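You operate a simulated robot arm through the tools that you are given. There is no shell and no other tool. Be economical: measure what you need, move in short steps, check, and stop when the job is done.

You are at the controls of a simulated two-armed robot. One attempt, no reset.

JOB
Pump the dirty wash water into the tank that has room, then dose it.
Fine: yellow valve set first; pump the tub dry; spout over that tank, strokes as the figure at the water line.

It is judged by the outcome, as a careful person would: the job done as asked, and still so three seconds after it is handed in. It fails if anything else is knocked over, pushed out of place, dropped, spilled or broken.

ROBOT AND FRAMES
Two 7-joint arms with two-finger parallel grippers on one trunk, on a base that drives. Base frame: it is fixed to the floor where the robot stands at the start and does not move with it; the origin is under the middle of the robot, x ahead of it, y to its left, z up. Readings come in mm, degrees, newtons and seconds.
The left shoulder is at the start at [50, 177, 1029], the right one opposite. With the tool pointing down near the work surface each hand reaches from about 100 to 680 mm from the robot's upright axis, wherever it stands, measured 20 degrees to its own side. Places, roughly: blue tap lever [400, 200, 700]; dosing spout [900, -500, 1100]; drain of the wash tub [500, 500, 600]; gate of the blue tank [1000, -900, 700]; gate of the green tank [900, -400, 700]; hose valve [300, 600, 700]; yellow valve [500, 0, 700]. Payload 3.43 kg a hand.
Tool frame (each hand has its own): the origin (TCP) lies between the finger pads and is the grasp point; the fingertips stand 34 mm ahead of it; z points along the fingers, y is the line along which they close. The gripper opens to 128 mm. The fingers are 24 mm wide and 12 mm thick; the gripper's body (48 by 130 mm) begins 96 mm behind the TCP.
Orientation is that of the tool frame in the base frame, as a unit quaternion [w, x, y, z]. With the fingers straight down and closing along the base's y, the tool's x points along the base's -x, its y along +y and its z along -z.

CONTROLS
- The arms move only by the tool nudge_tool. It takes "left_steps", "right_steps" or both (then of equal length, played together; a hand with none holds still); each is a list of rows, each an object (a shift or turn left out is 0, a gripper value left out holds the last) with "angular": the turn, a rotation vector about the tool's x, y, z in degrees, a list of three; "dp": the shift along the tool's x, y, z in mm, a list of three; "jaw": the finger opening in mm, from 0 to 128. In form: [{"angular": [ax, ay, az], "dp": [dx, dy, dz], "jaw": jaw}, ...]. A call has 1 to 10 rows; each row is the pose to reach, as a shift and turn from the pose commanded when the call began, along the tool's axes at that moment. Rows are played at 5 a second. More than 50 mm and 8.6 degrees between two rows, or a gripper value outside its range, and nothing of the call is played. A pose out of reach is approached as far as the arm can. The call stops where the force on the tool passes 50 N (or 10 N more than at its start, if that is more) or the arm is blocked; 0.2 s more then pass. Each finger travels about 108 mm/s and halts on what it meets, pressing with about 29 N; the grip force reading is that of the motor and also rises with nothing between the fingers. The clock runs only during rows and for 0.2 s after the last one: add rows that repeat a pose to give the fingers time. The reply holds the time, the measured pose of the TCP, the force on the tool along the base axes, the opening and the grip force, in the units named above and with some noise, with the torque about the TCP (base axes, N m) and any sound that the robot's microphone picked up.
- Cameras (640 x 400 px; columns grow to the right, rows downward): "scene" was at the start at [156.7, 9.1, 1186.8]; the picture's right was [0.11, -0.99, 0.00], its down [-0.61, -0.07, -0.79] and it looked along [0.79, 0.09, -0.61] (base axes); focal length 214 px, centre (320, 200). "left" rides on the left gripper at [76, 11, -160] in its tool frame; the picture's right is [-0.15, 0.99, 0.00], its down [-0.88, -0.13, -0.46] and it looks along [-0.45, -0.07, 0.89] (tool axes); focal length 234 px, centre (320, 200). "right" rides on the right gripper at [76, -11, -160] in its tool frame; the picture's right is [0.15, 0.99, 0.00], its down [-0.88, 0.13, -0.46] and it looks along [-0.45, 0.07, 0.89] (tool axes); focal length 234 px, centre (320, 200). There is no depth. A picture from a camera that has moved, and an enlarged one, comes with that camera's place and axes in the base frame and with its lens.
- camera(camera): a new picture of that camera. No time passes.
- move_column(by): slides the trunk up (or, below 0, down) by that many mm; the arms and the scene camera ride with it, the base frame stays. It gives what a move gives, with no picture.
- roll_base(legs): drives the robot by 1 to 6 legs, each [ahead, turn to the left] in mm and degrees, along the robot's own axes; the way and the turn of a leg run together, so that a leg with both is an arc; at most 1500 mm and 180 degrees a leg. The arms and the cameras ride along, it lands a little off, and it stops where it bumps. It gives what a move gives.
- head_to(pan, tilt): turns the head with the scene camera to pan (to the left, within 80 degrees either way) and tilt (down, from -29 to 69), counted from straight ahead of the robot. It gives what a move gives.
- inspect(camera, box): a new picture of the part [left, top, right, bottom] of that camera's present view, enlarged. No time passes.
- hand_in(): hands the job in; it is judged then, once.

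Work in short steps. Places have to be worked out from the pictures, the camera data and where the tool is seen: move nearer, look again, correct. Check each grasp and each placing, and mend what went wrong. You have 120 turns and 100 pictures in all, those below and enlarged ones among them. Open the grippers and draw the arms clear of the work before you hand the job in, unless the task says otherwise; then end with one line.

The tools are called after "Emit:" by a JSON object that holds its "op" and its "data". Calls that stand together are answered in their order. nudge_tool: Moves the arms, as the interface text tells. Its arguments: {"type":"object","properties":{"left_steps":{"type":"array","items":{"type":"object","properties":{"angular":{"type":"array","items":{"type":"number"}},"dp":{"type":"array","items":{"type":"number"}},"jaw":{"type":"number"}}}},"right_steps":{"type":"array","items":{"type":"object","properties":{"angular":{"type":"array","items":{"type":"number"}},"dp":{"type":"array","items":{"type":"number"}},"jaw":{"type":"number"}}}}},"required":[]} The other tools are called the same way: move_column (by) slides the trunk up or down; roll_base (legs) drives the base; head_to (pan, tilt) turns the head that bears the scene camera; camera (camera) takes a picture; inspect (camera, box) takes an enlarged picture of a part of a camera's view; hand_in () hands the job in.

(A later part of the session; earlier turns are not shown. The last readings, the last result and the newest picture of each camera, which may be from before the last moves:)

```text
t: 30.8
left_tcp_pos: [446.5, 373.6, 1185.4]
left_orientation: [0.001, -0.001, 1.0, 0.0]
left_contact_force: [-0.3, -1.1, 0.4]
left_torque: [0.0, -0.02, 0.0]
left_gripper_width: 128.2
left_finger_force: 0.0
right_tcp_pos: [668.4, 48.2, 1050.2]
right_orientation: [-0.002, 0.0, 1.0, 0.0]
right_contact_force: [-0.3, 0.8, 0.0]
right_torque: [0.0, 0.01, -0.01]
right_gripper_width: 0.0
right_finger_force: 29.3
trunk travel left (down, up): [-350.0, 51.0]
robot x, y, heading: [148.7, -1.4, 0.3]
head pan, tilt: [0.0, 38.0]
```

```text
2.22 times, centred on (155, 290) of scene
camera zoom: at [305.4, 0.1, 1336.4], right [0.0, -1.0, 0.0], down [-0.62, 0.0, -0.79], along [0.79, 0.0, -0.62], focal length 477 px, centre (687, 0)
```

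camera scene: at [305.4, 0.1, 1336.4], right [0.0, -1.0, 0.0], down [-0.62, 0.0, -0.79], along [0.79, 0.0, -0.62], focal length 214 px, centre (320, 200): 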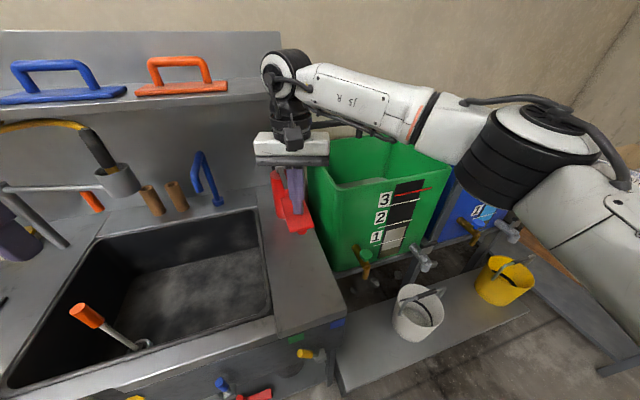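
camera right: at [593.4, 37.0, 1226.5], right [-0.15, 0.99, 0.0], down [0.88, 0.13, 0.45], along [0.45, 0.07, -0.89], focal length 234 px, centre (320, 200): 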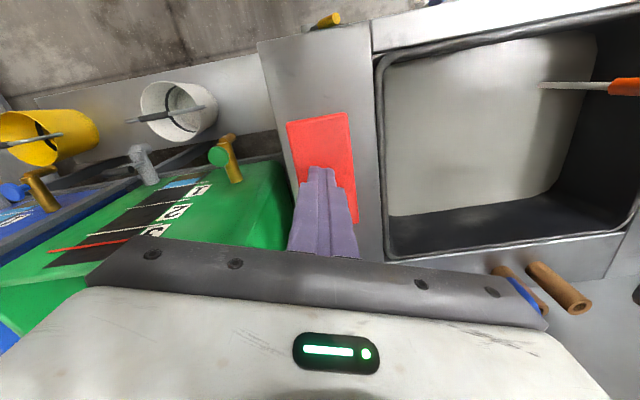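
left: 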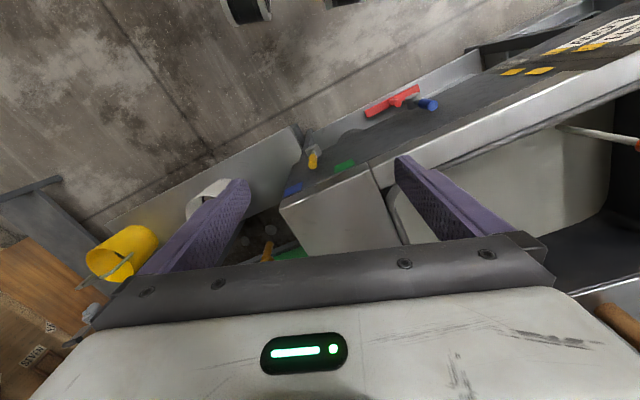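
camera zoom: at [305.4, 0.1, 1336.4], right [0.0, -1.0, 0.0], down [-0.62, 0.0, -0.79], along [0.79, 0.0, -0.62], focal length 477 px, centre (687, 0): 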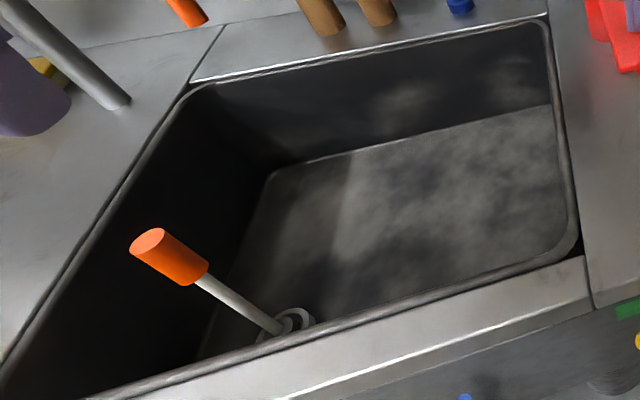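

The tub already looks bare, with the fill just under line 2. Two more strokes will show whether anything is left.

Emit:
{"op": "nudge_tool", "data": {"right_steps": [{"dp": [0, 0, 49]}, {"dp": [0, 0, 98]}, {"dp": [0, 0, 147]}, {"dp": [0, 0, 98]}, {"dp": [0, 0, 49]}, {"dp": [0, 0, 0]}]}}

Emit:
{"op": "nudge_tool", "data": {"right_steps": [{"dp": [0, 0, 49]}, {"dp": [0, 0, 98]}, {"dp": [0, 0, 147]}, {"dp": [0, 0, 98]}, {"dp": [0, 0, 49]}, {"dp": [0, 0, 0]}, {"dp": [0, 0, -30]}]}}

Emit:
{"op": "inspect", "data": {"camera": "scene", "box": [330, 150, 480, 280]}}

Emit:
{"op": "inspect", "data": {"camera": "scene", "box": [30, 200, 280, 380]}}

```text
t: 32.2
left_tcp_pos: [445.9, 374.5, 1184.6]
left_orientation: [0.0, -0.001, 1.0, 0.0]
left_contact_force: [-0.2, -0.1, 0.7]
left_torque: [0.0, 0.03, -0.01]
left_gripper_width: 127.9
left_finger_force: 0.0
right_tcp_pos: [668.2, 49.0, 1049.9]
right_orientation: [-0.001, -0.001, 1.0, 0.0]
right_contact_force: [0.0, -0.2, -0.2]
right_torque: [-0.01, 0.0, 0.02]
right_gripper_width: 0.0
right_finger_force: 28.6
trunk travel left (down, up): [-350.0, 51.0]
robot x, y, heading: [149.8, 0.1, 0.1]
head pan, tilt: [0.0, 38.0]
```

```text
t: 33.8
left_tcp_pos: [445.3, 373.9, 1186.3]
left_orientation: [-0.001, -0.001, 1.0, 0.0]
left_contact_force: [-0.7, 0.3, -0.8]
left_torque: [0.03, -0.04, 0.0]
left_gripper_width: 127.9
left_finger_force: 0.0
right_tcp_pos: [666.6, 48.8, 1079.4]
right_orientation: [-0.001, 0.001, 1.0, 0.001]
right_contact_force: [0.0, -0.1, 0.2]
right_torque: [0.0, 0.01, 0.04]
right_gripper_width: 0.1
right_finger_force: 29.2
trunk travel left (down, up): [-350.0, 51.0]
robot x, y, heading: [146.5, 0.8, 0.2]
head pan, tilt: [0.0, 38.0]
```

```text
3.08 times, centred on (405, 215) of scene
camera zoom: at [305.0, 0.2, 1336.4], right [0.0, -1.0, 0.0], down [-0.62, 0.0, -0.79], along [0.79, 0.0, -0.62], focal length 660 px, centre (58, 154)
```

zoom: 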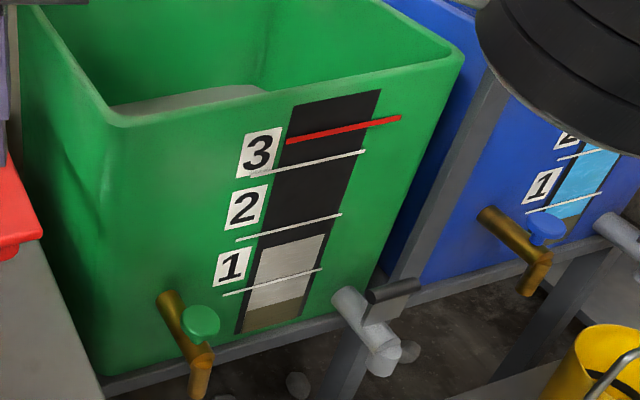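

```text
2.22 times, centred on (155, 290) of scene
camera zoom: at [305.0, 0.2, 1336.4], right [0.0, -1.0, 0.0], down [-0.62, 0.0, -0.79], along [0.79, 0.0, -0.62], focal length 477 px, centre (687, 0)
```

zoom: 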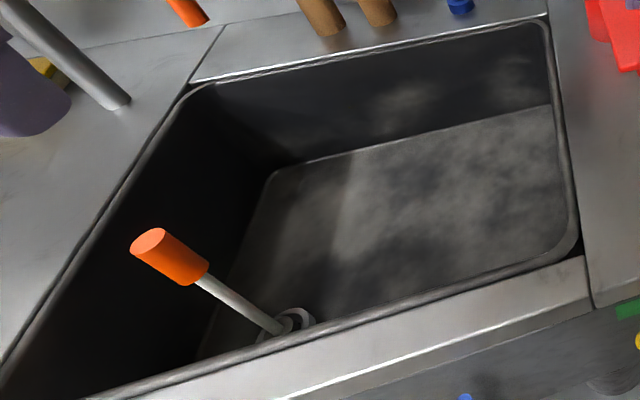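

Nothing changed after two more strokes, so the tub is dry, and the water line stands beside figure 1; I'll check that again closer. I lift the right hand off the pump and tuck it back before driving to the dosing unit.

Emit:
{"op": "nudge_tool", "data": {"right_steps": [{"dp": [0, 0, -45]}, {"dp": [0, 0, -90]}, {"dp": [30, -35, -100]}, {"dp": [60, -70, -100]}, {"dp": [90, -105, -100]}, {"dp": [120, -140, -100]}, {"dp": [150, -175, -100]}, {"dp": [180, -210, -100]}, {"dp": [200, -250, -100]}, {"dp": [215, -295, -100]}]}}

Emit:
{"op": "roll_base", "data": {"legs": [[-120, 0], [0, -75], [520, 0]]}}

Emit:
{"op": "camera", "data": {"camera": "scene"}}

```text
t: 36.0
left_tcp_pos: [444.5, 373.8, 1186.1]
left_orientation: [0.0, 0.0, 1.0, 0.0]
left_contact_force: [-0.7, 0.3, 0.3]
left_torque: [0.01, -0.02, 0.0]
left_gripper_width: 127.7
left_finger_force: 0.1
right_tcp_pos: [451.6, -248.2, 1180.6]
right_orientation: [-0.002, -0.001, 1.0, 0.0]
right_contact_force: [-0.1, 0.6, -0.7]
right_torque: [0.01, 0.04, -0.02]
right_gripper_width: 0.2
right_finger_force: 29.0
trunk travel left (down, up): [-350.0, 51.0]
robot x, y, heading: [150.9, -1.2, 0.3]
head pan, tilt: [0.0, 38.0]
```

```text
t: 43.1
left_tcp_pos: [601.9, -694.7, 1186.9]
left_orientation: [0.0, 0.609, 0.793, 0.0]
left_contact_force: [0.2, -0.1, 0.8]
left_torque: [0.02, 0.02, -0.02]
left_gripper_width: 127.9
left_finger_force: 0.0
right_tcp_pos: [3.3, -860.4, 1180.8]
right_orientation: [-0.002, 0.609, 0.793, 0.002]
right_contact_force: [-0.8, 0.3, -0.3]
right_torque: [0.02, 0.0, 0.0]
right_gripper_width: 0.0
right_finger_force: 28.7
trunk travel left (down, up): [-350.0, 51.0]
robot x, y, heading: [160.7, -503.6, -75.1]
head pan, tilt: [0.0, 38.0]
```

```text
62 pictures are left
camera scene: at [205.0, -655.3, 1336.4], right [-0.97, -0.26, 0.0], down [-0.16, 0.59, -0.79], along [0.2, -0.76, -0.62], focal length 214 px, centre (320, 200)
```

scene: 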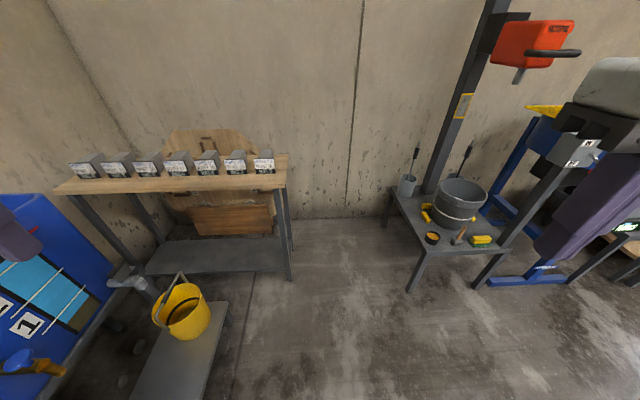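

Position is about as planned, with clear space around. I turn left 93° to face the tanks squarely and look before closing in.

Emit:
{"op": "roll_base", "data": {"legs": [[0, 93]]}}

Emit:
{"op": "head_to", "data": {"pan": -5, "tilt": 30}}

Emit:
{"op": "camera", "data": {"camera": "scene"}}

```text
t: 47.4
left_tcp_pos: [331.5, -57.2, 1185.3]
left_orientation: [0.0, -0.157, 0.988, 0.001]
left_contact_force: [0.0, 0.6, 0.2]
left_torque: [0.0, -0.02, 0.02]
left_gripper_width: 128.2
left_finger_force: 0.2
right_tcp_pos: [529.1, -645.1, 1180.7]
right_orientation: [-0.001, -0.155, 0.988, -0.001]
right_contact_force: [0.1, 0.4, 0.6]
right_torque: [0.0, 0.01, -0.01]
right_gripper_width: 0.0
right_finger_force: 29.0
trunk travel left (down, up): [-350.0, 51.0]
robot x, y, heading: [160.3, -503.5, 18.2]
head pan, tilt: [0.0, 38.0]
```

```text
t: 48.1
left_tcp_pos: [332.5, -58.2, 1185.9]
left_orientation: [0.0, -0.156, 0.988, 0.0]
left_contact_force: [0.6, -0.1, -0.5]
left_torque: [-0.06, -0.03, -0.02]
left_gripper_width: 128.0
left_finger_force: 0.0
right_tcp_pos: [528.4, -644.7, 1179.3]
right_orientation: [0.0, -0.156, 0.988, -0.001]
right_contact_force: [0.5, 0.3, -0.3]
right_torque: [-0.04, 0.0, 0.0]
right_gripper_width: 0.2
right_finger_force: 28.9
trunk travel left (down, up): [-350.0, 51.0]
robot x, y, heading: [166.4, -504.6, 17.9]
head pan, tilt: [-5.0, 30.0]
```

```text
61 pictures are left
camera scene: at [319.2, -462.0, 1348.8], right [0.22, -0.97, 0.0], down [-0.49, -0.11, -0.87], along [0.84, 0.19, -0.5], focal length 214 px, centre (320, 200)
```

scene: 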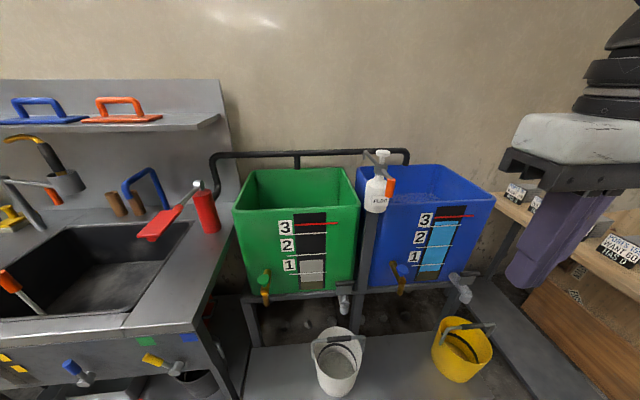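

Good frontal view. I zoom in on the green gauge and the dosing unit.

Emit:
{"op": "inspect", "data": {"camera": "scene", "box": [260, 195, 360, 305]}}

Emit:
{"op": "inspect", "data": {"camera": "scene", "box": [330, 135, 430, 225]}}

Emit:
{"op": "inspect", "data": {"camera": "scene", "box": [0, 310, 220, 400]}}

```text
3.64 times, centred on (310, 250) of scene
camera zoom: at [319.2, -462.0, 1348.8], right [0.22, -0.97, 0.0], down [-0.49, -0.11, -0.87], along [0.84, 0.19, -0.5], focal length 780 px, centre (356, 18)
```

zoom: 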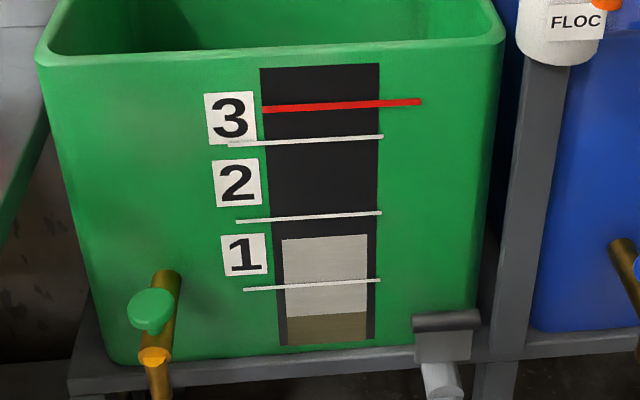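

```text
4.44 times, centred on (380, 180) of scene
camera zoom: at [319.2, -462.0, 1348.8], right [0.22, -0.97, 0.0], down [-0.49, -0.11, -0.87], along [0.84, 0.19, -0.5], focal length 953 px, centre (53, 289)
```

zoom: 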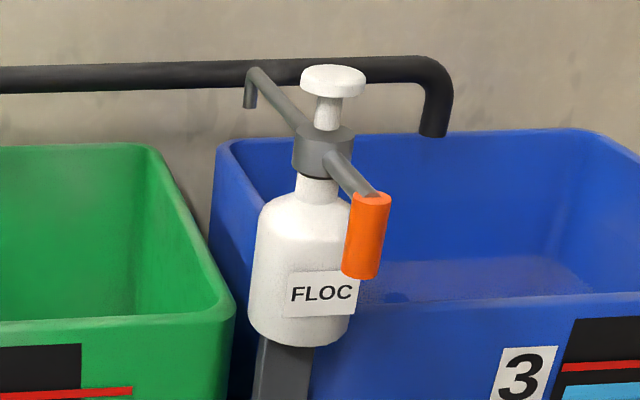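

```text
2.91 times, centred on (110, 355) of scene
camera zoom: at [319.2, -462.0, 1348.8], right [0.22, -0.97, 0.0], down [-0.49, -0.11, -0.87], along [0.84, 0.19, -0.5], focal length 624 px, centre (931, -251)
```

zoom: 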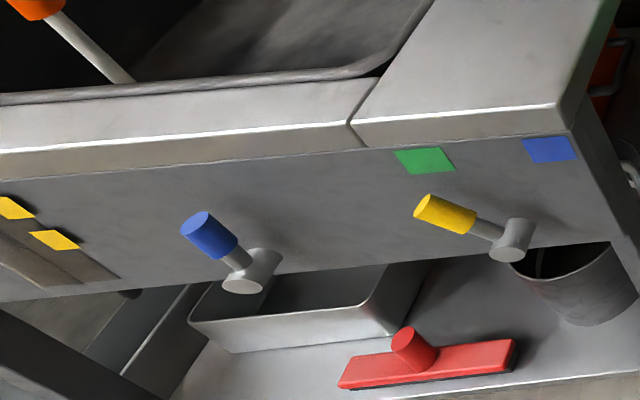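

Yellow valve is still on green, and the water line sits in the band of figure 1 (each label is centred in its band), so one stroke. The spout points at the gap between the tanks and must swing left, so the handle at ≈(849, −528, 1095) goes right; I drive 90 mm closer.

Emit:
{"op": "roll_base", "data": {"legs": [[90, 0]]}}

Emit:
{"op": "head_to", "data": {"pan": -15, "tilt": 30}}

Emit:
{"op": "camera", "data": {"camera": "scene"}}

Emit:
{"op": "camera", "data": {"camera": "right"}}

```text
t: 49.2
left_tcp_pos: [418.4, -28.3, 1184.5]
left_orientation: [-0.001, -0.156, 0.988, -0.001]
left_contact_force: [0.9, -0.1, -0.5]
left_torque: [0.01, 0.03, -0.03]
left_gripper_width: 128.0
left_finger_force: 0.1
right_tcp_pos: [617.2, -615.9, 1179.6]
right_orientation: [-0.001, -0.155, 0.988, 0.0]
right_contact_force: [0.9, 0.4, 0.0]
right_torque: [-0.01, 0.02, 0.04]
right_gripper_width: 0.1
right_finger_force: 28.7
trunk travel left (down, up): [-350.0, 51.0]
robot x, y, heading: [250.6, -477.7, 18.2]
head pan, tilt: [-5.0, 30.0]
```

```text
t: 50.0
left_tcp_pos: [417.8, -28.8, 1185.2]
left_orientation: [0.0, -0.157, 0.988, 0.0]
left_contact_force: [-0.2, 0.6, 0.2]
left_torque: [-0.02, 0.01, -0.01]
left_gripper_width: 127.8
left_finger_force: 0.0
right_tcp_pos: [615.3, -616.0, 1180.9]
right_orientation: [-0.001, -0.155, 0.988, 0.0]
right_contact_force: [0.2, 0.2, 0.1]
right_torque: [0.02, -0.02, 0.04]
right_gripper_width: 0.0
right_finger_force: 29.2
trunk travel left (down, up): [-350.0, 51.0]
robot x, y, heading: [251.8, -473.6, 18.0]
head pan, tilt: [-15.0, 30.0]
```

```text
57 pictures are left
camera scene: at [407.7, -449.5, 1348.8], right [0.05, -1.0, 0.0], down [-0.5, -0.03, -0.87], along [0.86, 0.05, -0.5], focal length 214 px, centre (320, 200)
```

scene: 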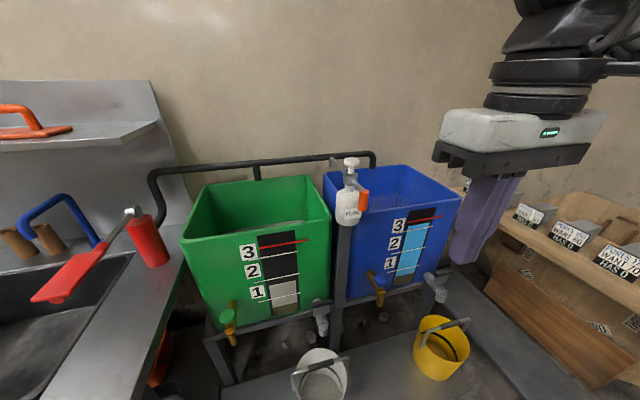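

```text
56 pictures are left
camera right: at [547.6, -650.4, 1340.1], right [-0.44, 0.9, 0.0], down [0.8, 0.4, 0.45], along [0.41, 0.2, -0.89], focal length 234 px, centre (320, 200)
```

right: 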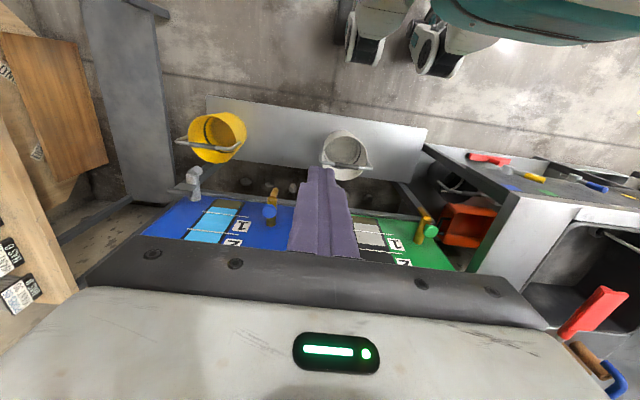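

I move the right hand, jaws at 56 mm, to just above the orange handle, staying higher than the pump cap.

Emit:
{"op": "nudge_tool", "data": {"right_steps": [{"dp": [-40, 2, -15], "jaw": 56}, {"dp": [-80, 4, -28]}, {"dp": [-120, 6, -28]}, {"dp": [-160, 8, -28]}, {"dp": [-200, 10, -28]}, {"dp": [-230, 12, -28]}, {"dp": [-230, 12, -28]}]}}

Emit:
{"op": "camera", "data": {"camera": "scene"}}

Emit:
{"op": "camera", "data": {"camera": "right"}}

```text
t: 51.5
left_tcp_pos: [418.0, -28.5, 1186.4]
left_orientation: [-0.001, -0.156, 0.988, -0.001]
left_contact_force: [1.2, 0.0, -0.4]
left_torque: [0.01, -0.03, 0.0]
left_gripper_width: 127.9
left_finger_force: 0.0
right_tcp_pos: [831.2, -536.8, 1207.8]
right_orientation: [-0.001, -0.157, 0.988, 0.0]
right_contact_force: [-1.4, 0.7, -0.8]
right_torque: [0.01, 0.04, -0.01]
right_gripper_width: 56.0
right_finger_force: 0.1
trunk travel left (down, up): [-350.0, 51.0]
robot x, y, heading: [249.7, -474.0, 17.9]
head pan, tilt: [-15.0, 30.0]
```

```text
55 pictures are left
camera scene: at [407.6, -449.8, 1348.8], right [0.05, -1.0, 0.0], down [-0.5, -0.03, -0.87], along [0.86, 0.05, -0.5], focal length 214 px, centre (320, 200)
```

scene: 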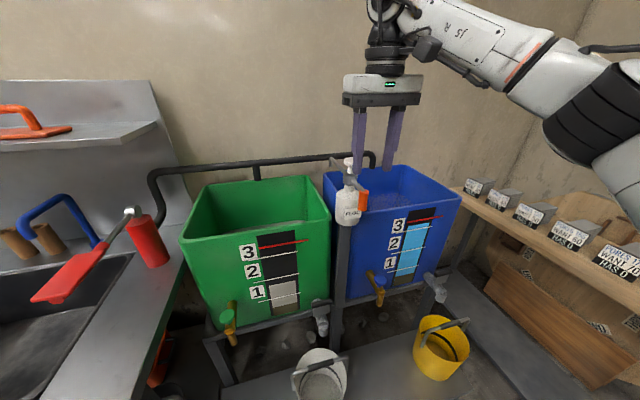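

```text
54 pictures are left
camera right: at [762.9, -568.9, 1368.1], right [-0.44, 0.9, 0.0], down [0.8, 0.4, 0.45], along [0.41, 0.2, -0.89], focal length 234 px, centre (320, 200)
```

right: 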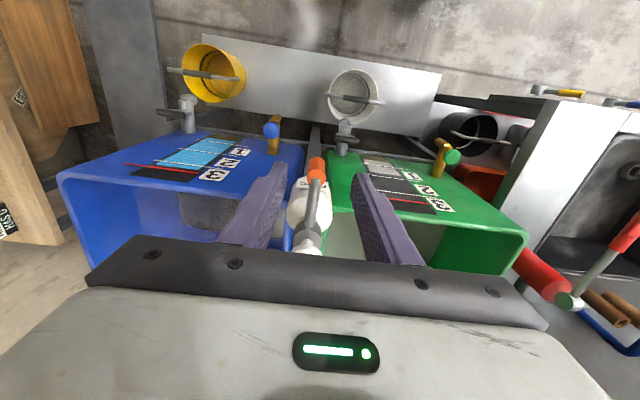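

The handle is centred between the fingers, about 15 mm ahead of the TCP. I go 8 mm forward and descend around it to z≈1105.

Emit:
{"op": "nudge_tool", "data": {"right_steps": [{"dp": [-8, 0, 15]}, {"dp": [-8, 0, 40]}, {"dp": [-8, 0, 65]}, {"dp": [-8, 0, 85]}, {"dp": [-8, 0, 103]}, {"dp": [-8, 0, 103], "jaw": 46}]}}

Emit:
{"op": "camera", "data": {"camera": "right"}}

Emit:
{"op": "inspect", "data": {"camera": "scene", "box": [310, 80, 450, 220]}}

```text
t: 53.0
left_tcp_pos: [419.1, -28.5, 1184.9]
left_orientation: [0.0, -0.156, 0.988, 0.0]
left_contact_force: [-0.3, 0.4, 1.0]
left_torque: [-0.01, -0.01, 0.0]
left_gripper_width: 128.2
left_finger_force: 0.1
right_tcp_pos: [837.4, -530.3, 1104.2]
right_orientation: [-0.001, -0.155, 0.988, 0.0]
right_contact_force: [0.0, -0.2, 0.4]
right_torque: [0.0, 0.03, -0.02]
right_gripper_width: 45.9
right_finger_force: 0.0
trunk travel left (down, up): [-350.0, 51.0]
robot x, y, heading: [248.7, -474.3, 18.1]
head pan, tilt: [-15.0, 30.0]
```

```text
53 pictures are left
camera right: at [769.8, -565.7, 1264.4], right [-0.44, 0.9, 0.0], down [0.8, 0.4, 0.45], along [0.41, 0.2, -0.89], focal length 234 px, centre (320, 200)
```

right: 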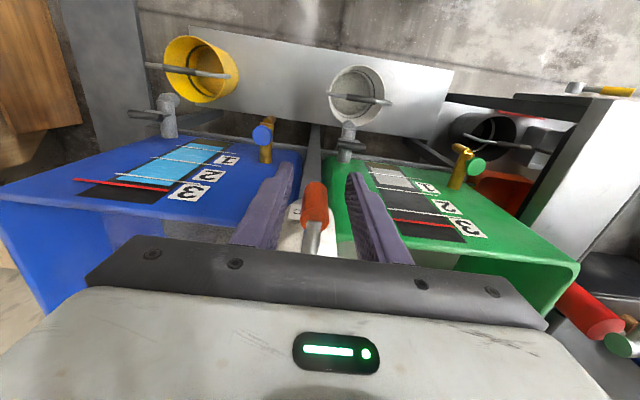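

```text
2.86 times, centred on (380, 150) of scene
camera zoom: at [407.6, -449.4, 1348.8], right [0.05, -1.0, 0.0], down [-0.5, -0.03, -0.87], along [0.86, 0.05, -0.5], focal length 613 px, centre (149, 343)
```

zoom: 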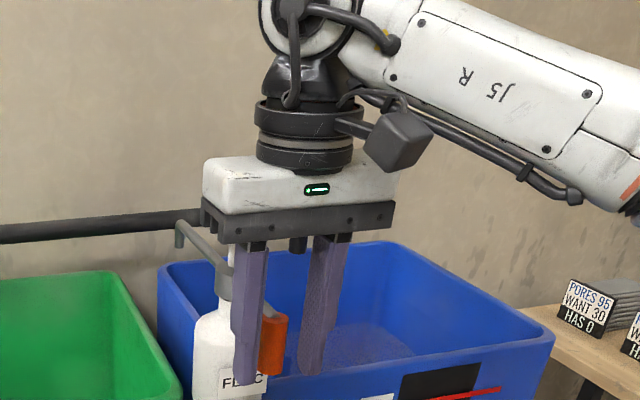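

The handle sits between the fingers, so I swing it along its arc (radius ≈94 mm, hand turning along) by 28° and check.

Emit:
{"op": "nudge_tool", "data": {"right_steps": [{"dp": [-0.7, -11.5, 0], "angular": [0, 0, -7]}, {"dp": [-2.8, -22.7, 0], "angular": [0, 0, -14]}, {"dp": [-6.2, -33.7, 0], "angular": [0, 0, -21]}, {"dp": [-11, -44.1, 0], "angular": [0, 0, -28]}]}}

Emit:
{"op": "camera", "data": {"camera": "right"}}

Emit:
{"op": "inspect", "data": {"camera": "scene", "box": [310, 80, 450, 220]}}

```text
t: 54.0
left_tcp_pos: [416.9, -28.6, 1184.4]
left_orientation: [0.001, -0.157, 0.988, -0.001]
left_contact_force: [-0.5, -0.1, -0.2]
left_torque: [-0.05, 0.0, 0.01]
left_gripper_width: 128.0
left_finger_force: 0.0
right_tcp_pos: [857.9, -566.5, 1104.6]
right_orientation: [-0.001, -0.364, 0.932, 0.0]
right_contact_force: [0.8, 0.3, -0.6]
right_torque: [-0.01, 0.0, 0.01]
right_gripper_width: 46.2
right_finger_force: 0.4
right hand out of reach, approached as far as the arm can: row 4
trunk travel left (down, up): [-350.0, 51.0]
robot x, y, heading: [251.3, -475.0, 18.2]
head pan, tilt: [-15.0, 30.0]
```

```text
51 pictures are left
camera right: at [810.6, -625.7, 1264.8], right [-0.78, 0.63, 0.0], down [0.56, 0.69, 0.45], along [0.29, 0.35, -0.89], focal length 234 px, centre (320, 200)
```

right: 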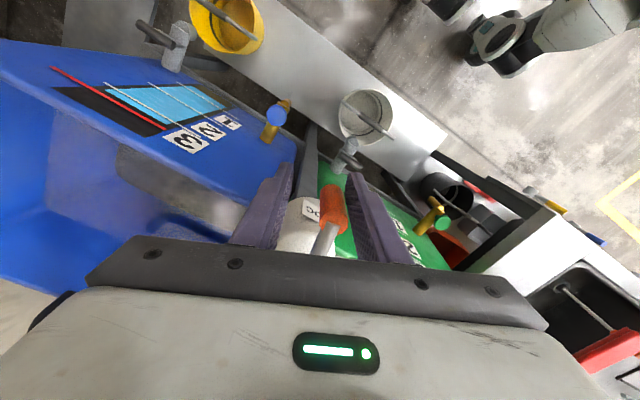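

```text
2.86 times, centred on (380, 150) of scene
camera zoom: at [407.6, -449.4, 1348.8], right [0.05, -1.0, 0.0], down [-0.5, -0.03, -0.87], along [0.86, 0.05, -0.5], focal length 613 px, centre (149, 343)
```

zoom: 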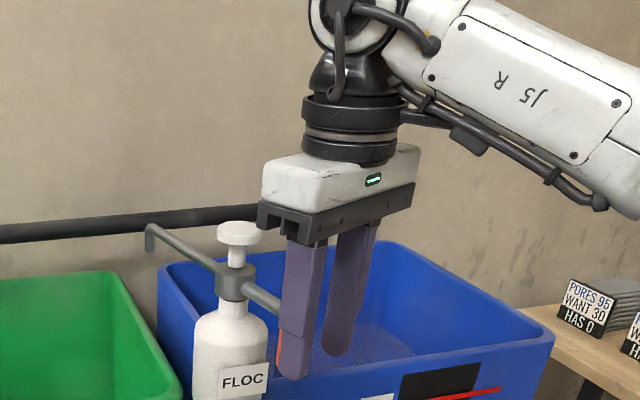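

The spout is swinging left toward green; the row‑4 reach warning is probably the wrist turn. I continue the arc without turning the hand further.

Emit:
{"op": "nudge_tool", "data": {"right_steps": [{"dp": [-0.5, -10, 0]}, {"dp": [-2, -20, 0]}, {"dp": [-5, -30, 0]}, {"dp": [-9, -40, 0]}]}}

Emit:
{"op": "camera", "data": {"camera": "right"}}

Emit:
{"op": "camera", "data": {"camera": "scene"}}

```text
t: 55.0
left_tcp_pos: [418.5, -29.4, 1184.8]
left_orientation: [0.001, -0.156, 0.988, 0.0]
left_contact_force: [-0.6, 0.3, -0.4]
left_torque: [0.04, 0.02, 0.01]
left_gripper_width: 128.3
left_finger_force: 0.0
right_tcp_pos: [862.1, -574.5, 1104.6]
right_orientation: [-0.001, -0.359, 0.934, 0.001]
right_contact_force: [-0.3, 0.8, -0.1]
right_torque: [0.02, 0.02, 0.01]
right_gripper_width: 46.0
right_finger_force: 0.2
right hand out of reach, approached as far as the arm can: row 2, 3, 4
trunk travel left (down, up): [-350.0, 51.0]
robot x, y, heading: [249.5, -477.8, 17.9]
head pan, tilt: [-15.0, 30.0]
```

```text
49 pictures are left
camera right: at [814.6, -633.1, 1264.2], right [-0.77, 0.64, 0.0], down [0.57, 0.69, 0.45], along [0.29, 0.35, -0.89], focal length 234 px, centre (320, 200)
```

right: 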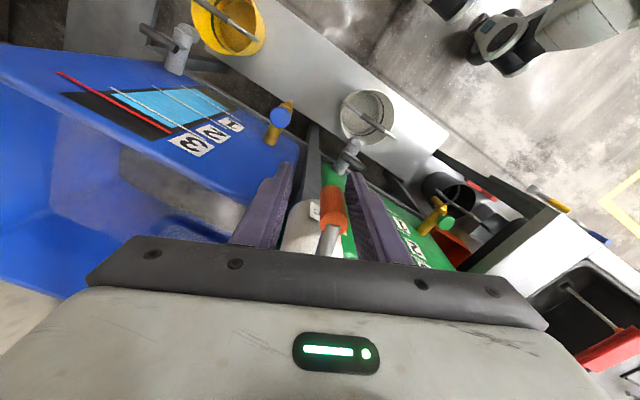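

```text
48 pictures are left
camera scene: at [407.7, -449.5, 1348.8], right [0.05, -1.0, 0.0], down [-0.5, -0.03, -0.87], along [0.86, 0.05, -0.5], focal length 214 px, centre (320, 200)
```

scene: 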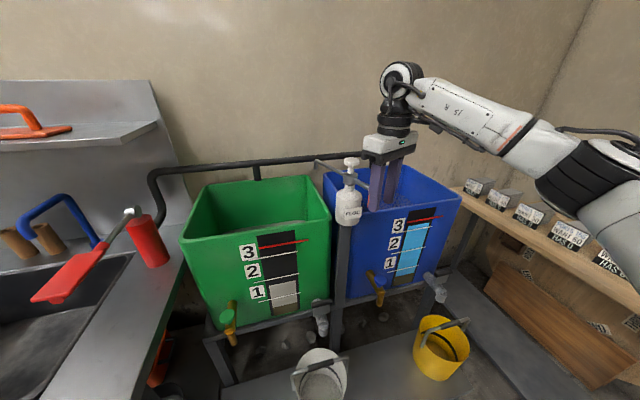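

The arm is at the end of its reach. I lift out of the handle, draw back, drive 90 mm closer, and will return.

Emit:
{"op": "nudge_tool", "data": {"right_steps": [{"dp": [0, 0, -35], "jaw": 56}, {"dp": [0, 0, -70]}, {"dp": [0, 0, -105]}, {"dp": [40, 18, -105]}, {"dp": [83, 37, -105]}]}}

Emit:
{"op": "roll_base", "data": {"legs": [[90, 0]]}}

Emit:
{"op": "camera", "data": {"camera": "right"}}

Emit:
{"op": "camera", "data": {"camera": "scene"}}

```text
t: 56.1
left_tcp_pos: [416.2, -29.3, 1185.2]
left_orientation: [0.001, -0.157, 0.988, 0.001]
left_contact_force: [0.1, -0.8, -0.1]
left_torque: [0.0, -0.02, 0.0]
left_gripper_width: 128.1
left_finger_force: 0.0
right_tcp_pos: [775.7, -603.2, 1210.8]
right_orientation: [-0.001, -0.362, 0.932, 0.0]
right_contact_force: [-0.2, 0.8, -0.2]
right_torque: [-0.02, -0.01, 0.0]
right_gripper_width: 56.1
right_finger_force: 0.0
right hand out of reach, approached as far as the arm can: row 1, 2, 3
trunk travel left (down, up): [-350.0, 51.0]
robot x, y, heading: [250.6, -476.3, 18.1]
head pan, tilt: [-15.0, 30.0]
```

```text
t: 57.3
left_tcp_pos: [490.5, -5.5, 1185.8]
left_orientation: [0.001, -0.156, 0.988, 0.0]
left_contact_force: [-0.4, -0.2, 0.3]
left_torque: [0.04, -0.03, -0.01]
left_gripper_width: 128.0
left_finger_force: 0.0
right_tcp_pos: [848.7, -578.0, 1210.6]
right_orientation: [0.0, -0.362, 0.932, 0.0]
right_contact_force: [-1.1, -0.2, -0.8]
right_torque: [0.01, -0.03, 0.01]
right_gripper_width: 56.1
right_finger_force: 0.1
trunk travel left (down, up): [-350.0, 51.0]
robot x, y, heading: [327.5, -451.7, 17.7]
head pan, tilt: [-15.0, 30.0]
stopped in leg 1: the robot was blocked; the commanded pose is now the measured one
```

```text
47 pictures are left
camera right: at [801.2, -638.1, 1370.5], right [-0.78, 0.63, 0.0], down [0.56, 0.69, 0.46], along [0.29, 0.35, -0.89], focal length 234 px, centre (320, 200)
```

right: 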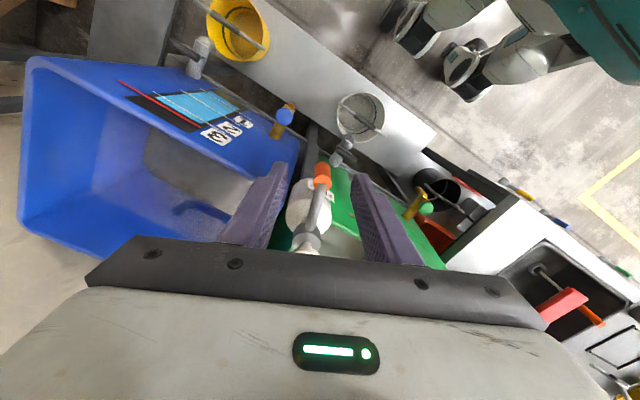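

```text
46 pictures are left
camera scene: at [479.3, -426.4, 1349.0], right [0.05, -1.0, 0.0], down [-0.5, -0.03, -0.87], along [0.87, 0.05, -0.5], focal length 214 px, centre (320, 200)
```

scene: 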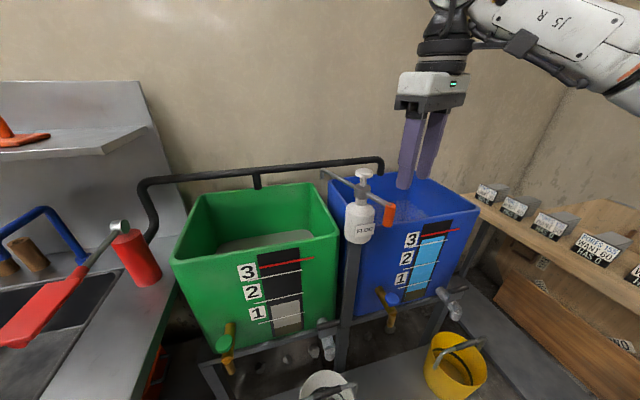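

The base touched something after about 80 mm (probably the bench), so I back off 15 mm to be clear and recheck. The handle has turned ~25°, so about 25° more is needed.

Emit:
{"op": "roll_base", "data": {"legs": [[-15, 0]]}}

Emit:
{"op": "head_to", "data": {"pan": -15, "tilt": 50}}

Emit:
{"op": "camera", "data": {"camera": "scene"}}

```text
t: 58.1
left_tcp_pos: [477.4, -9.7, 1186.2]
left_orientation: [0.0, -0.157, 0.988, -0.001]
left_contact_force: [-0.1, -0.5, -0.4]
left_torque: [-0.01, -0.01, -0.02]
left_gripper_width: 128.2
left_finger_force: 0.0
right_tcp_pos: [835.2, -583.9, 1210.2]
right_orientation: [-0.001, -0.361, 0.932, 0.001]
right_contact_force: [-0.3, 0.5, -0.3]
right_torque: [-0.01, -0.03, 0.02]
right_gripper_width: 56.2
right_finger_force: 0.0
trunk travel left (down, up): [-350.0, 51.0]
robot x, y, heading: [310.7, -458.3, 18.1]
head pan, tilt: [-15.0, 30.0]
```

```text
t: 58.9
left_tcp_pos: [478.3, -9.2, 1184.5]
left_orientation: [0.0, -0.157, 0.988, 0.0]
left_contact_force: [0.3, 0.3, 0.8]
left_torque: [-0.01, -0.04, 0.04]
left_gripper_width: 128.2
left_finger_force: 0.0
right_tcp_pos: [836.5, -582.9, 1209.7]
right_orientation: [-0.002, -0.362, 0.932, 0.0]
right_contact_force: [-0.2, 0.3, 0.2]
right_torque: [0.0, 0.01, -0.05]
right_gripper_width: 56.1
right_finger_force: 0.1
trunk travel left (down, up): [-350.0, 51.0]
robot x, y, heading: [309.2, -455.8, 18.1]
head pan, tilt: [-15.0, 50.0]
```

```text
45 pictures are left
camera scene: at [453.5, -431.1, 1319.3], right [0.05, -1.0, 0.0], down [-0.76, -0.04, -0.64], along [0.64, 0.03, -0.77], focal length 214 px, centre (320, 200)
```

scene: 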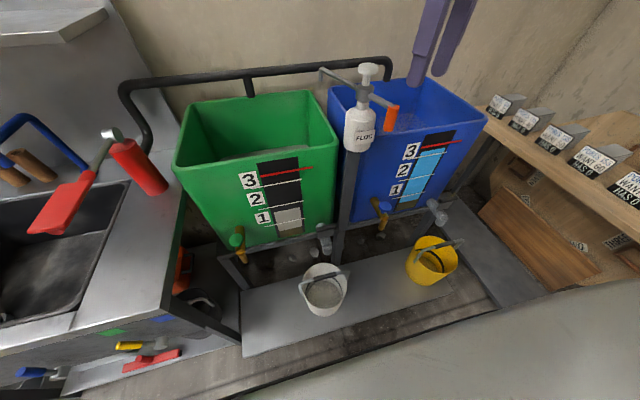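

All is in place. I move over the handle again (≈(863, −560)) and descend around it.

Emit:
{"op": "nudge_tool", "data": {"right_steps": [{"dp": [-28, 0, 0]}, {"dp": [-28, 0, 35]}, {"dp": [-28, 0, 70]}, {"dp": [-28, 0, 105]}]}}

Emit:
{"op": "camera", "data": {"camera": "right"}}

```text
t: 59.9
left_tcp_pos: [477.8, -9.0, 1185.8]
left_orientation: [-0.001, -0.157, 0.988, 0.0]
left_contact_force: [-0.4, -0.3, 0.8]
left_torque: [-0.01, 0.04, -0.04]
left_gripper_width: 127.9
left_finger_force: 0.0
right_tcp_pos: [856.8, -564.8, 1103.3]
right_orientation: [-0.001, -0.361, 0.932, 0.0]
right_contact_force: [0.1, 0.0, -0.2]
right_torque: [0.02, 0.02, 0.01]
right_gripper_width: 55.8
right_finger_force: 0.2
trunk travel left (down, up): [-350.0, 51.0]
robot x, y, heading: [310.3, -454.3, 17.8]
head pan, tilt: [-15.0, 50.0]
```

```text
44 pictures are left
camera right: at [809.5, -624.3, 1263.8], right [-0.78, 0.63, 0.0], down [0.56, 0.69, 0.45], along [0.29, 0.35, -0.89], focal length 234 px, centre (320, 200)
```

right: 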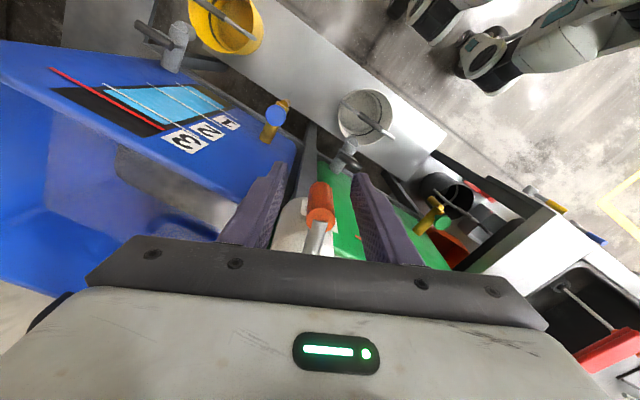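

Handle is between the fingers again. I swing on by about 36° of hand arc, including slack.

Emit:
{"op": "nudge_tool", "data": {"right_steps": [{"dp": [-0.7, -11.2, 0], "angular": [0, 0, -5], "jaw": 46}, {"dp": [-2.7, -22.3, 0], "angular": [0, 0, -10]}, {"dp": [-6.1, -33, 0], "angular": [0, 0, -15]}, {"dp": [-10.8, -43.2, 0], "angular": [0, 0, -20]}, {"dp": [-17.6, -54, 0], "angular": [0, 0, -20]}]}}

Emit:
{"op": "camera", "data": {"camera": "scene"}}

Emit:
{"op": "camera", "data": {"camera": "right"}}

```text
t: 61.1
left_tcp_pos: [478.8, -9.2, 1185.8]
left_orientation: [0.0, -0.157, 0.988, 0.0]
left_contact_force: [-0.4, -0.3, -0.4]
left_torque: [0.01, -0.01, 0.03]
left_gripper_width: 127.9
left_finger_force: 0.0
right_tcp_pos: [822.9, -556.4, 1097.7]
right_orientation: [-0.001, -0.517, 0.856, 0.001]
right_contact_force: [-0.4, -0.2, 0.5]
right_torque: [-0.01, 0.02, -0.05]
right_gripper_width: 46.1
right_finger_force: 0.5
right hand out of reach, approached as far as the arm can: row 2, 3, 4, 5
trunk travel left (down, up): [-350.0, 51.0]
robot x, y, heading: [307.0, -458.8, 18.0]
head pan, tilt: [-15.0, 50.0]
```

```text
43 pictures are left
camera scene: at [453.5, -431.2, 1319.3], right [0.05, -1.0, 0.0], down [-0.77, -0.04, -0.64], along [0.64, 0.03, -0.77], focal length 214 px, centre (320, 200)
```

scene: 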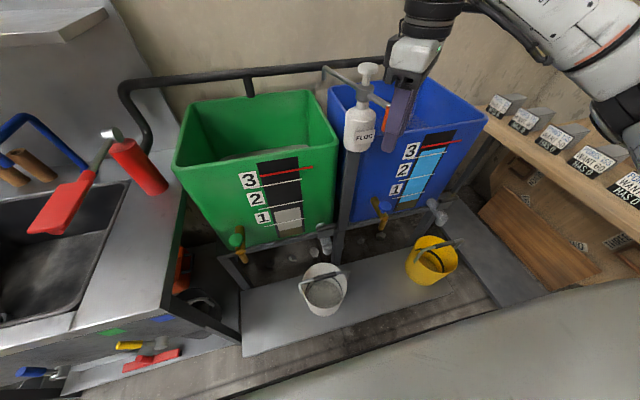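

```text
42 pictures are left
camera right: at [798.8, -627.1, 1257.1], right [-0.94, 0.33, 0.0], down [0.29, 0.84, 0.45], along [0.15, 0.43, -0.89], focal length 234 px, centre (320, 200)
```

right: 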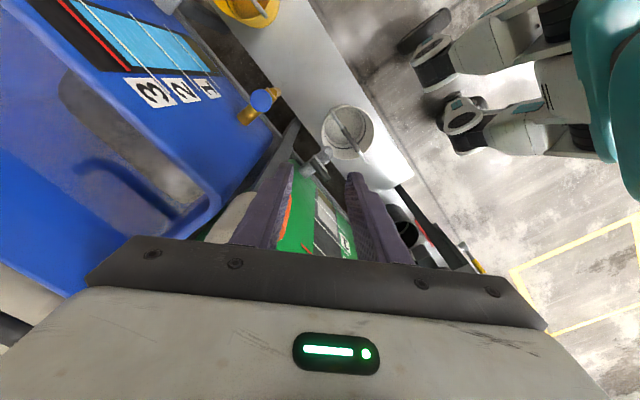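

The wrist cannot keep turning that way and the hand slid off the arc. I lift straight out, restore the comfortable yaw, close the fingers, and will push the handle from its left side instead.

Emit:
{"op": "nudge_tool", "data": {"right_steps": [{"dp": [0, 0, -35]}, {"dp": [0, 0, -70]}, {"dp": [0, 0, -110]}, {"dp": [0, 0, -110], "angular": [0, 0, 8]}, {"dp": [0, 0, -110], "angular": [0, 0, 16], "jaw": 20}, {"dp": [0, 0, -110], "angular": [0, 0, 24], "jaw": 0}, {"dp": [0, 0, -110], "angular": [0, 0, 32]}, {"dp": [0, 0, -110], "angular": [0, 0, 40]}, {"dp": [0, 0, -110], "angular": [0, 0, 45]}]}}

Emit:
{"op": "camera", "data": {"camera": "right"}}

Emit:
{"op": "inspect", "data": {"camera": "scene", "box": [300, 40, 440, 180]}}

```text
t: 63.1
left_tcp_pos: [478.3, -10.5, 1185.2]
left_orientation: [0.0, -0.156, 0.988, 0.0]
left_contact_force: [0.6, -0.3, 0.4]
left_torque: [-0.02, -0.02, -0.03]
left_gripper_width: 127.9
left_finger_force: 0.1
right_tcp_pos: [824.3, -556.1, 1208.0]
right_orientation: [-0.002, -0.151, 0.989, 0.0]
right_contact_force: [-0.5, 0.1, -0.2]
right_torque: [-0.01, -0.05, -0.03]
right_gripper_width: 0.0
right_finger_force: 29.0
right hand out of reach, approached as far as the arm can: row 1, 2, 3
trunk travel left (down, up): [-350.0, 51.0]
robot x, y, heading: [310.4, -455.0, 17.9]
head pan, tilt: [-15.0, 50.0]
```

```text
41 pictures are left
camera right: at [755.8, -588.5, 1367.9], right [-0.43, 0.9, 0.0], down [0.8, 0.39, 0.45], along [0.41, 0.2, -0.89], focal length 234 px, centre (320, 200)
```

right: 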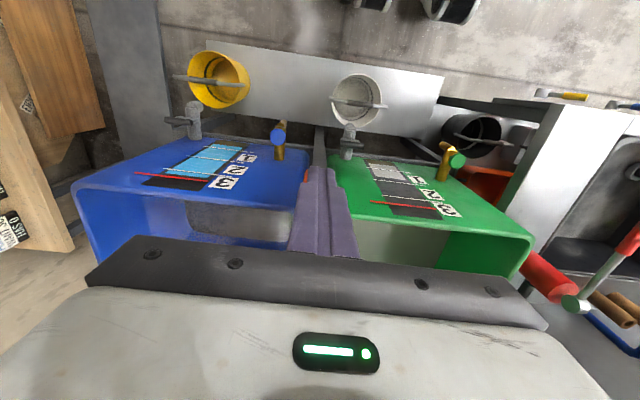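

```text
2.86 times, centred on (370, 110) of scene
camera zoom: at [453.5, -431.1, 1319.3], right [0.05, -1.0, 0.0], down [-0.77, -0.04, -0.64], along [0.64, 0.03, -0.77], focal length 613 px, centre (177, 457)
```

zoom: 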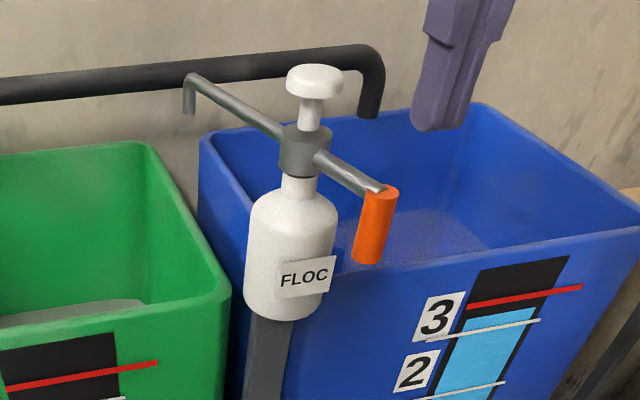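

The handle is now at ≈(851, −545), about 13° from its start. I place closed fingers to the left of it at (830, −511) and descend there.

Emit:
{"op": "nudge_tool", "data": {"right_steps": [{"dp": [-10, 20, 0]}, {"dp": [-19, 41, 0]}, {"dp": [-19, 41, 35]}, {"dp": [-19, 41, 70]}, {"dp": [-19, 41, 105]}]}}

Emit:
{"op": "inspect", "data": {"camera": "scene", "box": [300, 40, 440, 180]}}

Emit:
{"op": "camera", "data": {"camera": "right"}}

```text
t: 64.3
left_tcp_pos: [476.9, -10.8, 1185.3]
left_orientation: [-0.001, -0.156, 0.988, 0.0]
left_contact_force: [0.6, 0.7, 0.4]
left_torque: [-0.01, 0.03, -0.01]
left_gripper_width: 128.0
left_finger_force: 0.0
right_tcp_pos: [828.3, -511.6, 1103.6]
right_orientation: [-0.002, -0.151, 0.989, 0.0]
right_contact_force: [0.6, -0.2, 1.6]
right_torque: [0.0, 0.0, -0.02]
right_gripper_width: 0.0
right_finger_force: 29.0
trunk travel left (down, up): [-350.0, 51.0]
robot x, y, heading: [309.6, -452.6, 18.3]
head pan, tilt: [-15.0, 50.0]
```

```text
2.86 times, centred on (370, 110) of scene
camera zoom: at [453.9, -431.4, 1319.3], right [0.05, -1.0, 0.0], down [-0.77, -0.04, -0.64], along [0.64, 0.03, -0.77], focal length 613 px, centre (177, 457)
```

zoom: 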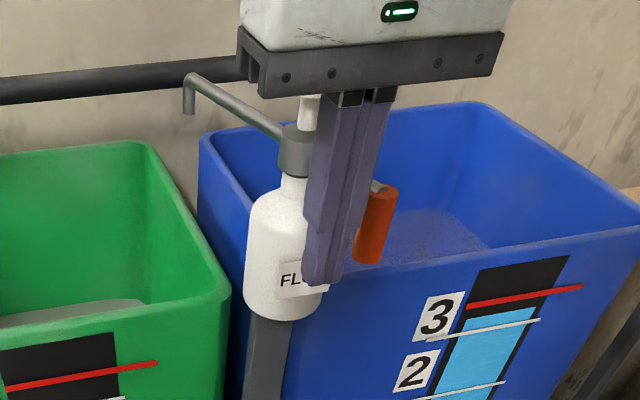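

```text
38 pictures are left
camera right: at [761.9, -544.3, 1262.8], right [-0.43, 0.9, 0.0], down [0.8, 0.39, 0.45], along [0.41, 0.2, -0.89], focal length 234 px, centre (320, 200)
```

right: 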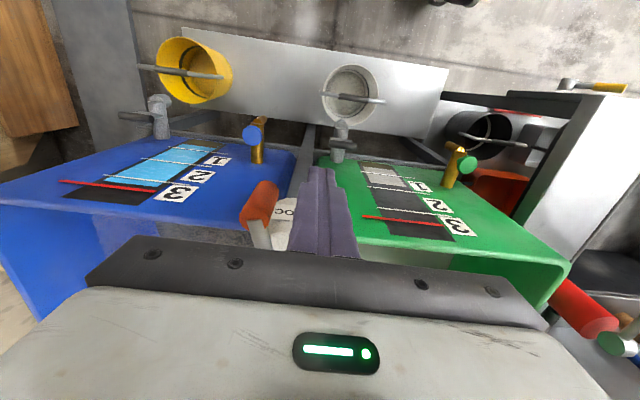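

Fingers stand just left of the handle with a small gap. I push along the arc to about 52°.

Emit:
{"op": "nudge_tool", "data": {"right_steps": [{"dp": [-3, -13, 0]}, {"dp": [-6.3, -26, 0]}, {"dp": [-8.7, -41, 0]}, {"dp": [-13.7, -55.4, 0]}, {"dp": [-21.3, -68.4, 0]}, {"dp": [-21.3, -68.4, 0]}]}}

Emit:
{"op": "inspect", "data": {"camera": "scene", "box": [300, 40, 440, 180]}}

Emit:
{"op": "camera", "data": {"camera": "right"}}

```text
t: 65.7
left_tcp_pos: [476.7, -9.6, 1185.7]
left_orientation: [0.0, -0.157, 0.988, 0.0]
left_contact_force: [-0.7, -0.2, 0.3]
left_torque: [-0.01, 0.03, 0.0]
left_gripper_width: 128.0
left_finger_force: 0.2
right_tcp_pos: [870.0, -569.3, 1102.3]
right_orientation: [-0.001, -0.151, 0.989, -0.001]
right_contact_force: [0.6, 0.0, 1.1]
right_torque: [-0.02, -0.01, 0.01]
right_gripper_width: 0.0
right_finger_force: 29.2
trunk travel left (down, up): [-350.0, 51.0]
robot x, y, heading: [310.7, -454.1, 17.9]
head pan, tilt: [-15.0, 50.0]
```

```text
2.86 times, centred on (370, 110) of scene
camera zoom: at [453.4, -431.0, 1319.3], right [0.05, -1.0, 0.0], down [-0.76, -0.04, -0.64], along [0.64, 0.03, -0.77], focal length 613 px, centre (177, 457)
```

zoom: 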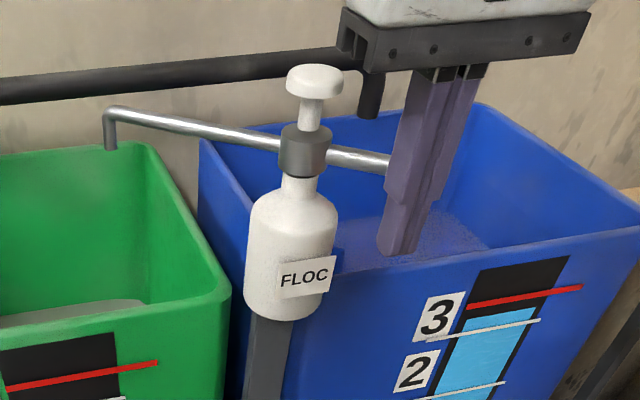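

```text
36 pictures are left
camera right: at [802.0, -602.8, 1262.4], right [-0.43, 0.9, 0.0], down [0.8, 0.39, 0.45], along [0.41, 0.2, -0.89], focal length 234 px, centre (320, 200)
```

right: 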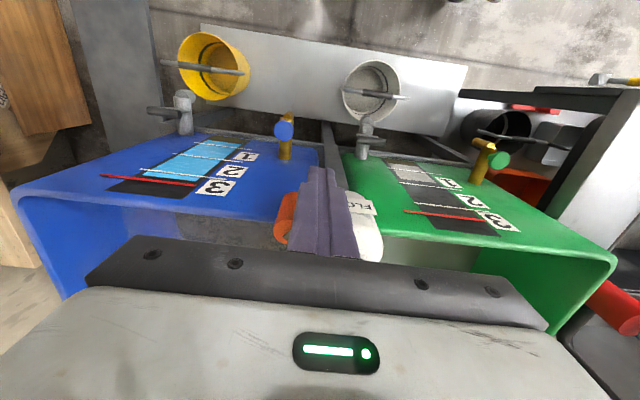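

The spout tip is now over the green tank (about 84 mm inside its side and 63 mm inside its front rim). I ease the fingers off the handle, lift, raise the trunk, and tilt the hand 30° for pressing the cap.

Emit:
{"op": "nudge_tool", "data": {"right_steps": [{"dp": [4, 14, 0]}, {"dp": [4, 14, -40]}, {"dp": [4, 14, -85]}, {"dp": [4, 14, -100], "angular": [0, -7.5, 0]}, {"dp": [4, 14, -105], "angular": [0, -15, 0]}, {"dp": [4, 14, -105], "angular": [0, -22.5, 0]}, {"dp": [4, 14, -105], "angular": [0, -30, 0]}]}}

Emit:
{"op": "move_column", "data": {"by": 50}}

Emit:
{"op": "inspect", "data": {"camera": "scene", "box": [280, 40, 460, 200]}}

```text
t: 67.3
left_tcp_pos: [476.8, -10.2, 1185.3]
left_orientation: [0.0, -0.156, 0.988, 0.0]
left_contact_force: [0.0, -0.6, 0.1]
left_torque: [-0.01, 0.02, -0.01]
left_gripper_width: 127.8
left_finger_force: 0.1
right_tcp_pos: [862.6, -557.5, 1208.4]
right_orientation: [0.256, -0.145, 0.955, 0.039]
right_contact_force: [0.3, -0.3, 0.5]
right_torque: [-0.02, 0.02, 0.01]
right_gripper_width: 0.0
right_finger_force: 29.2
trunk travel left (down, up): [-350.0, 51.0]
robot x, y, heading: [309.9, -457.8, 18.1]
head pan, tilt: [-15.0, 50.0]
```

```text
t: 68.2
left_tcp_pos: [478.8, -9.6, 1235.2]
left_orientation: [-0.001, -0.156, 0.988, 0.0]
left_contact_force: [-0.2, 0.8, 0.0]
left_torque: [0.0, -0.01, 0.01]
left_gripper_width: 128.1
left_finger_force: 0.1
right_tcp_pos: [862.4, -556.9, 1256.6]
right_orientation: [0.254, -0.146, 0.955, 0.04]
right_contact_force: [-0.2, -0.7, 0.6]
right_torque: [0.01, 0.01, 0.0]
right_gripper_width: 0.0
right_finger_force: 29.2
trunk travel left (down, up): [-400.0, 1.0]
robot x, y, heading: [306.7, -458.6, 17.8]
head pan, tilt: [-15.0, 50.0]
```

```text
2.50 times, centred on (370, 120) of scene
camera zoom: at [453.7, -431.0, 1369.3], right [0.05, -1.0, 0.0], down [-0.77, -0.04, -0.64], along [0.64, 0.03, -0.77], focal length 536 px, centre (195, 400)
```

zoom: 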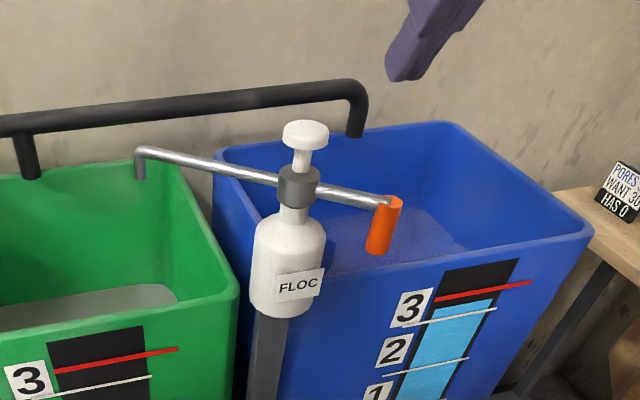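

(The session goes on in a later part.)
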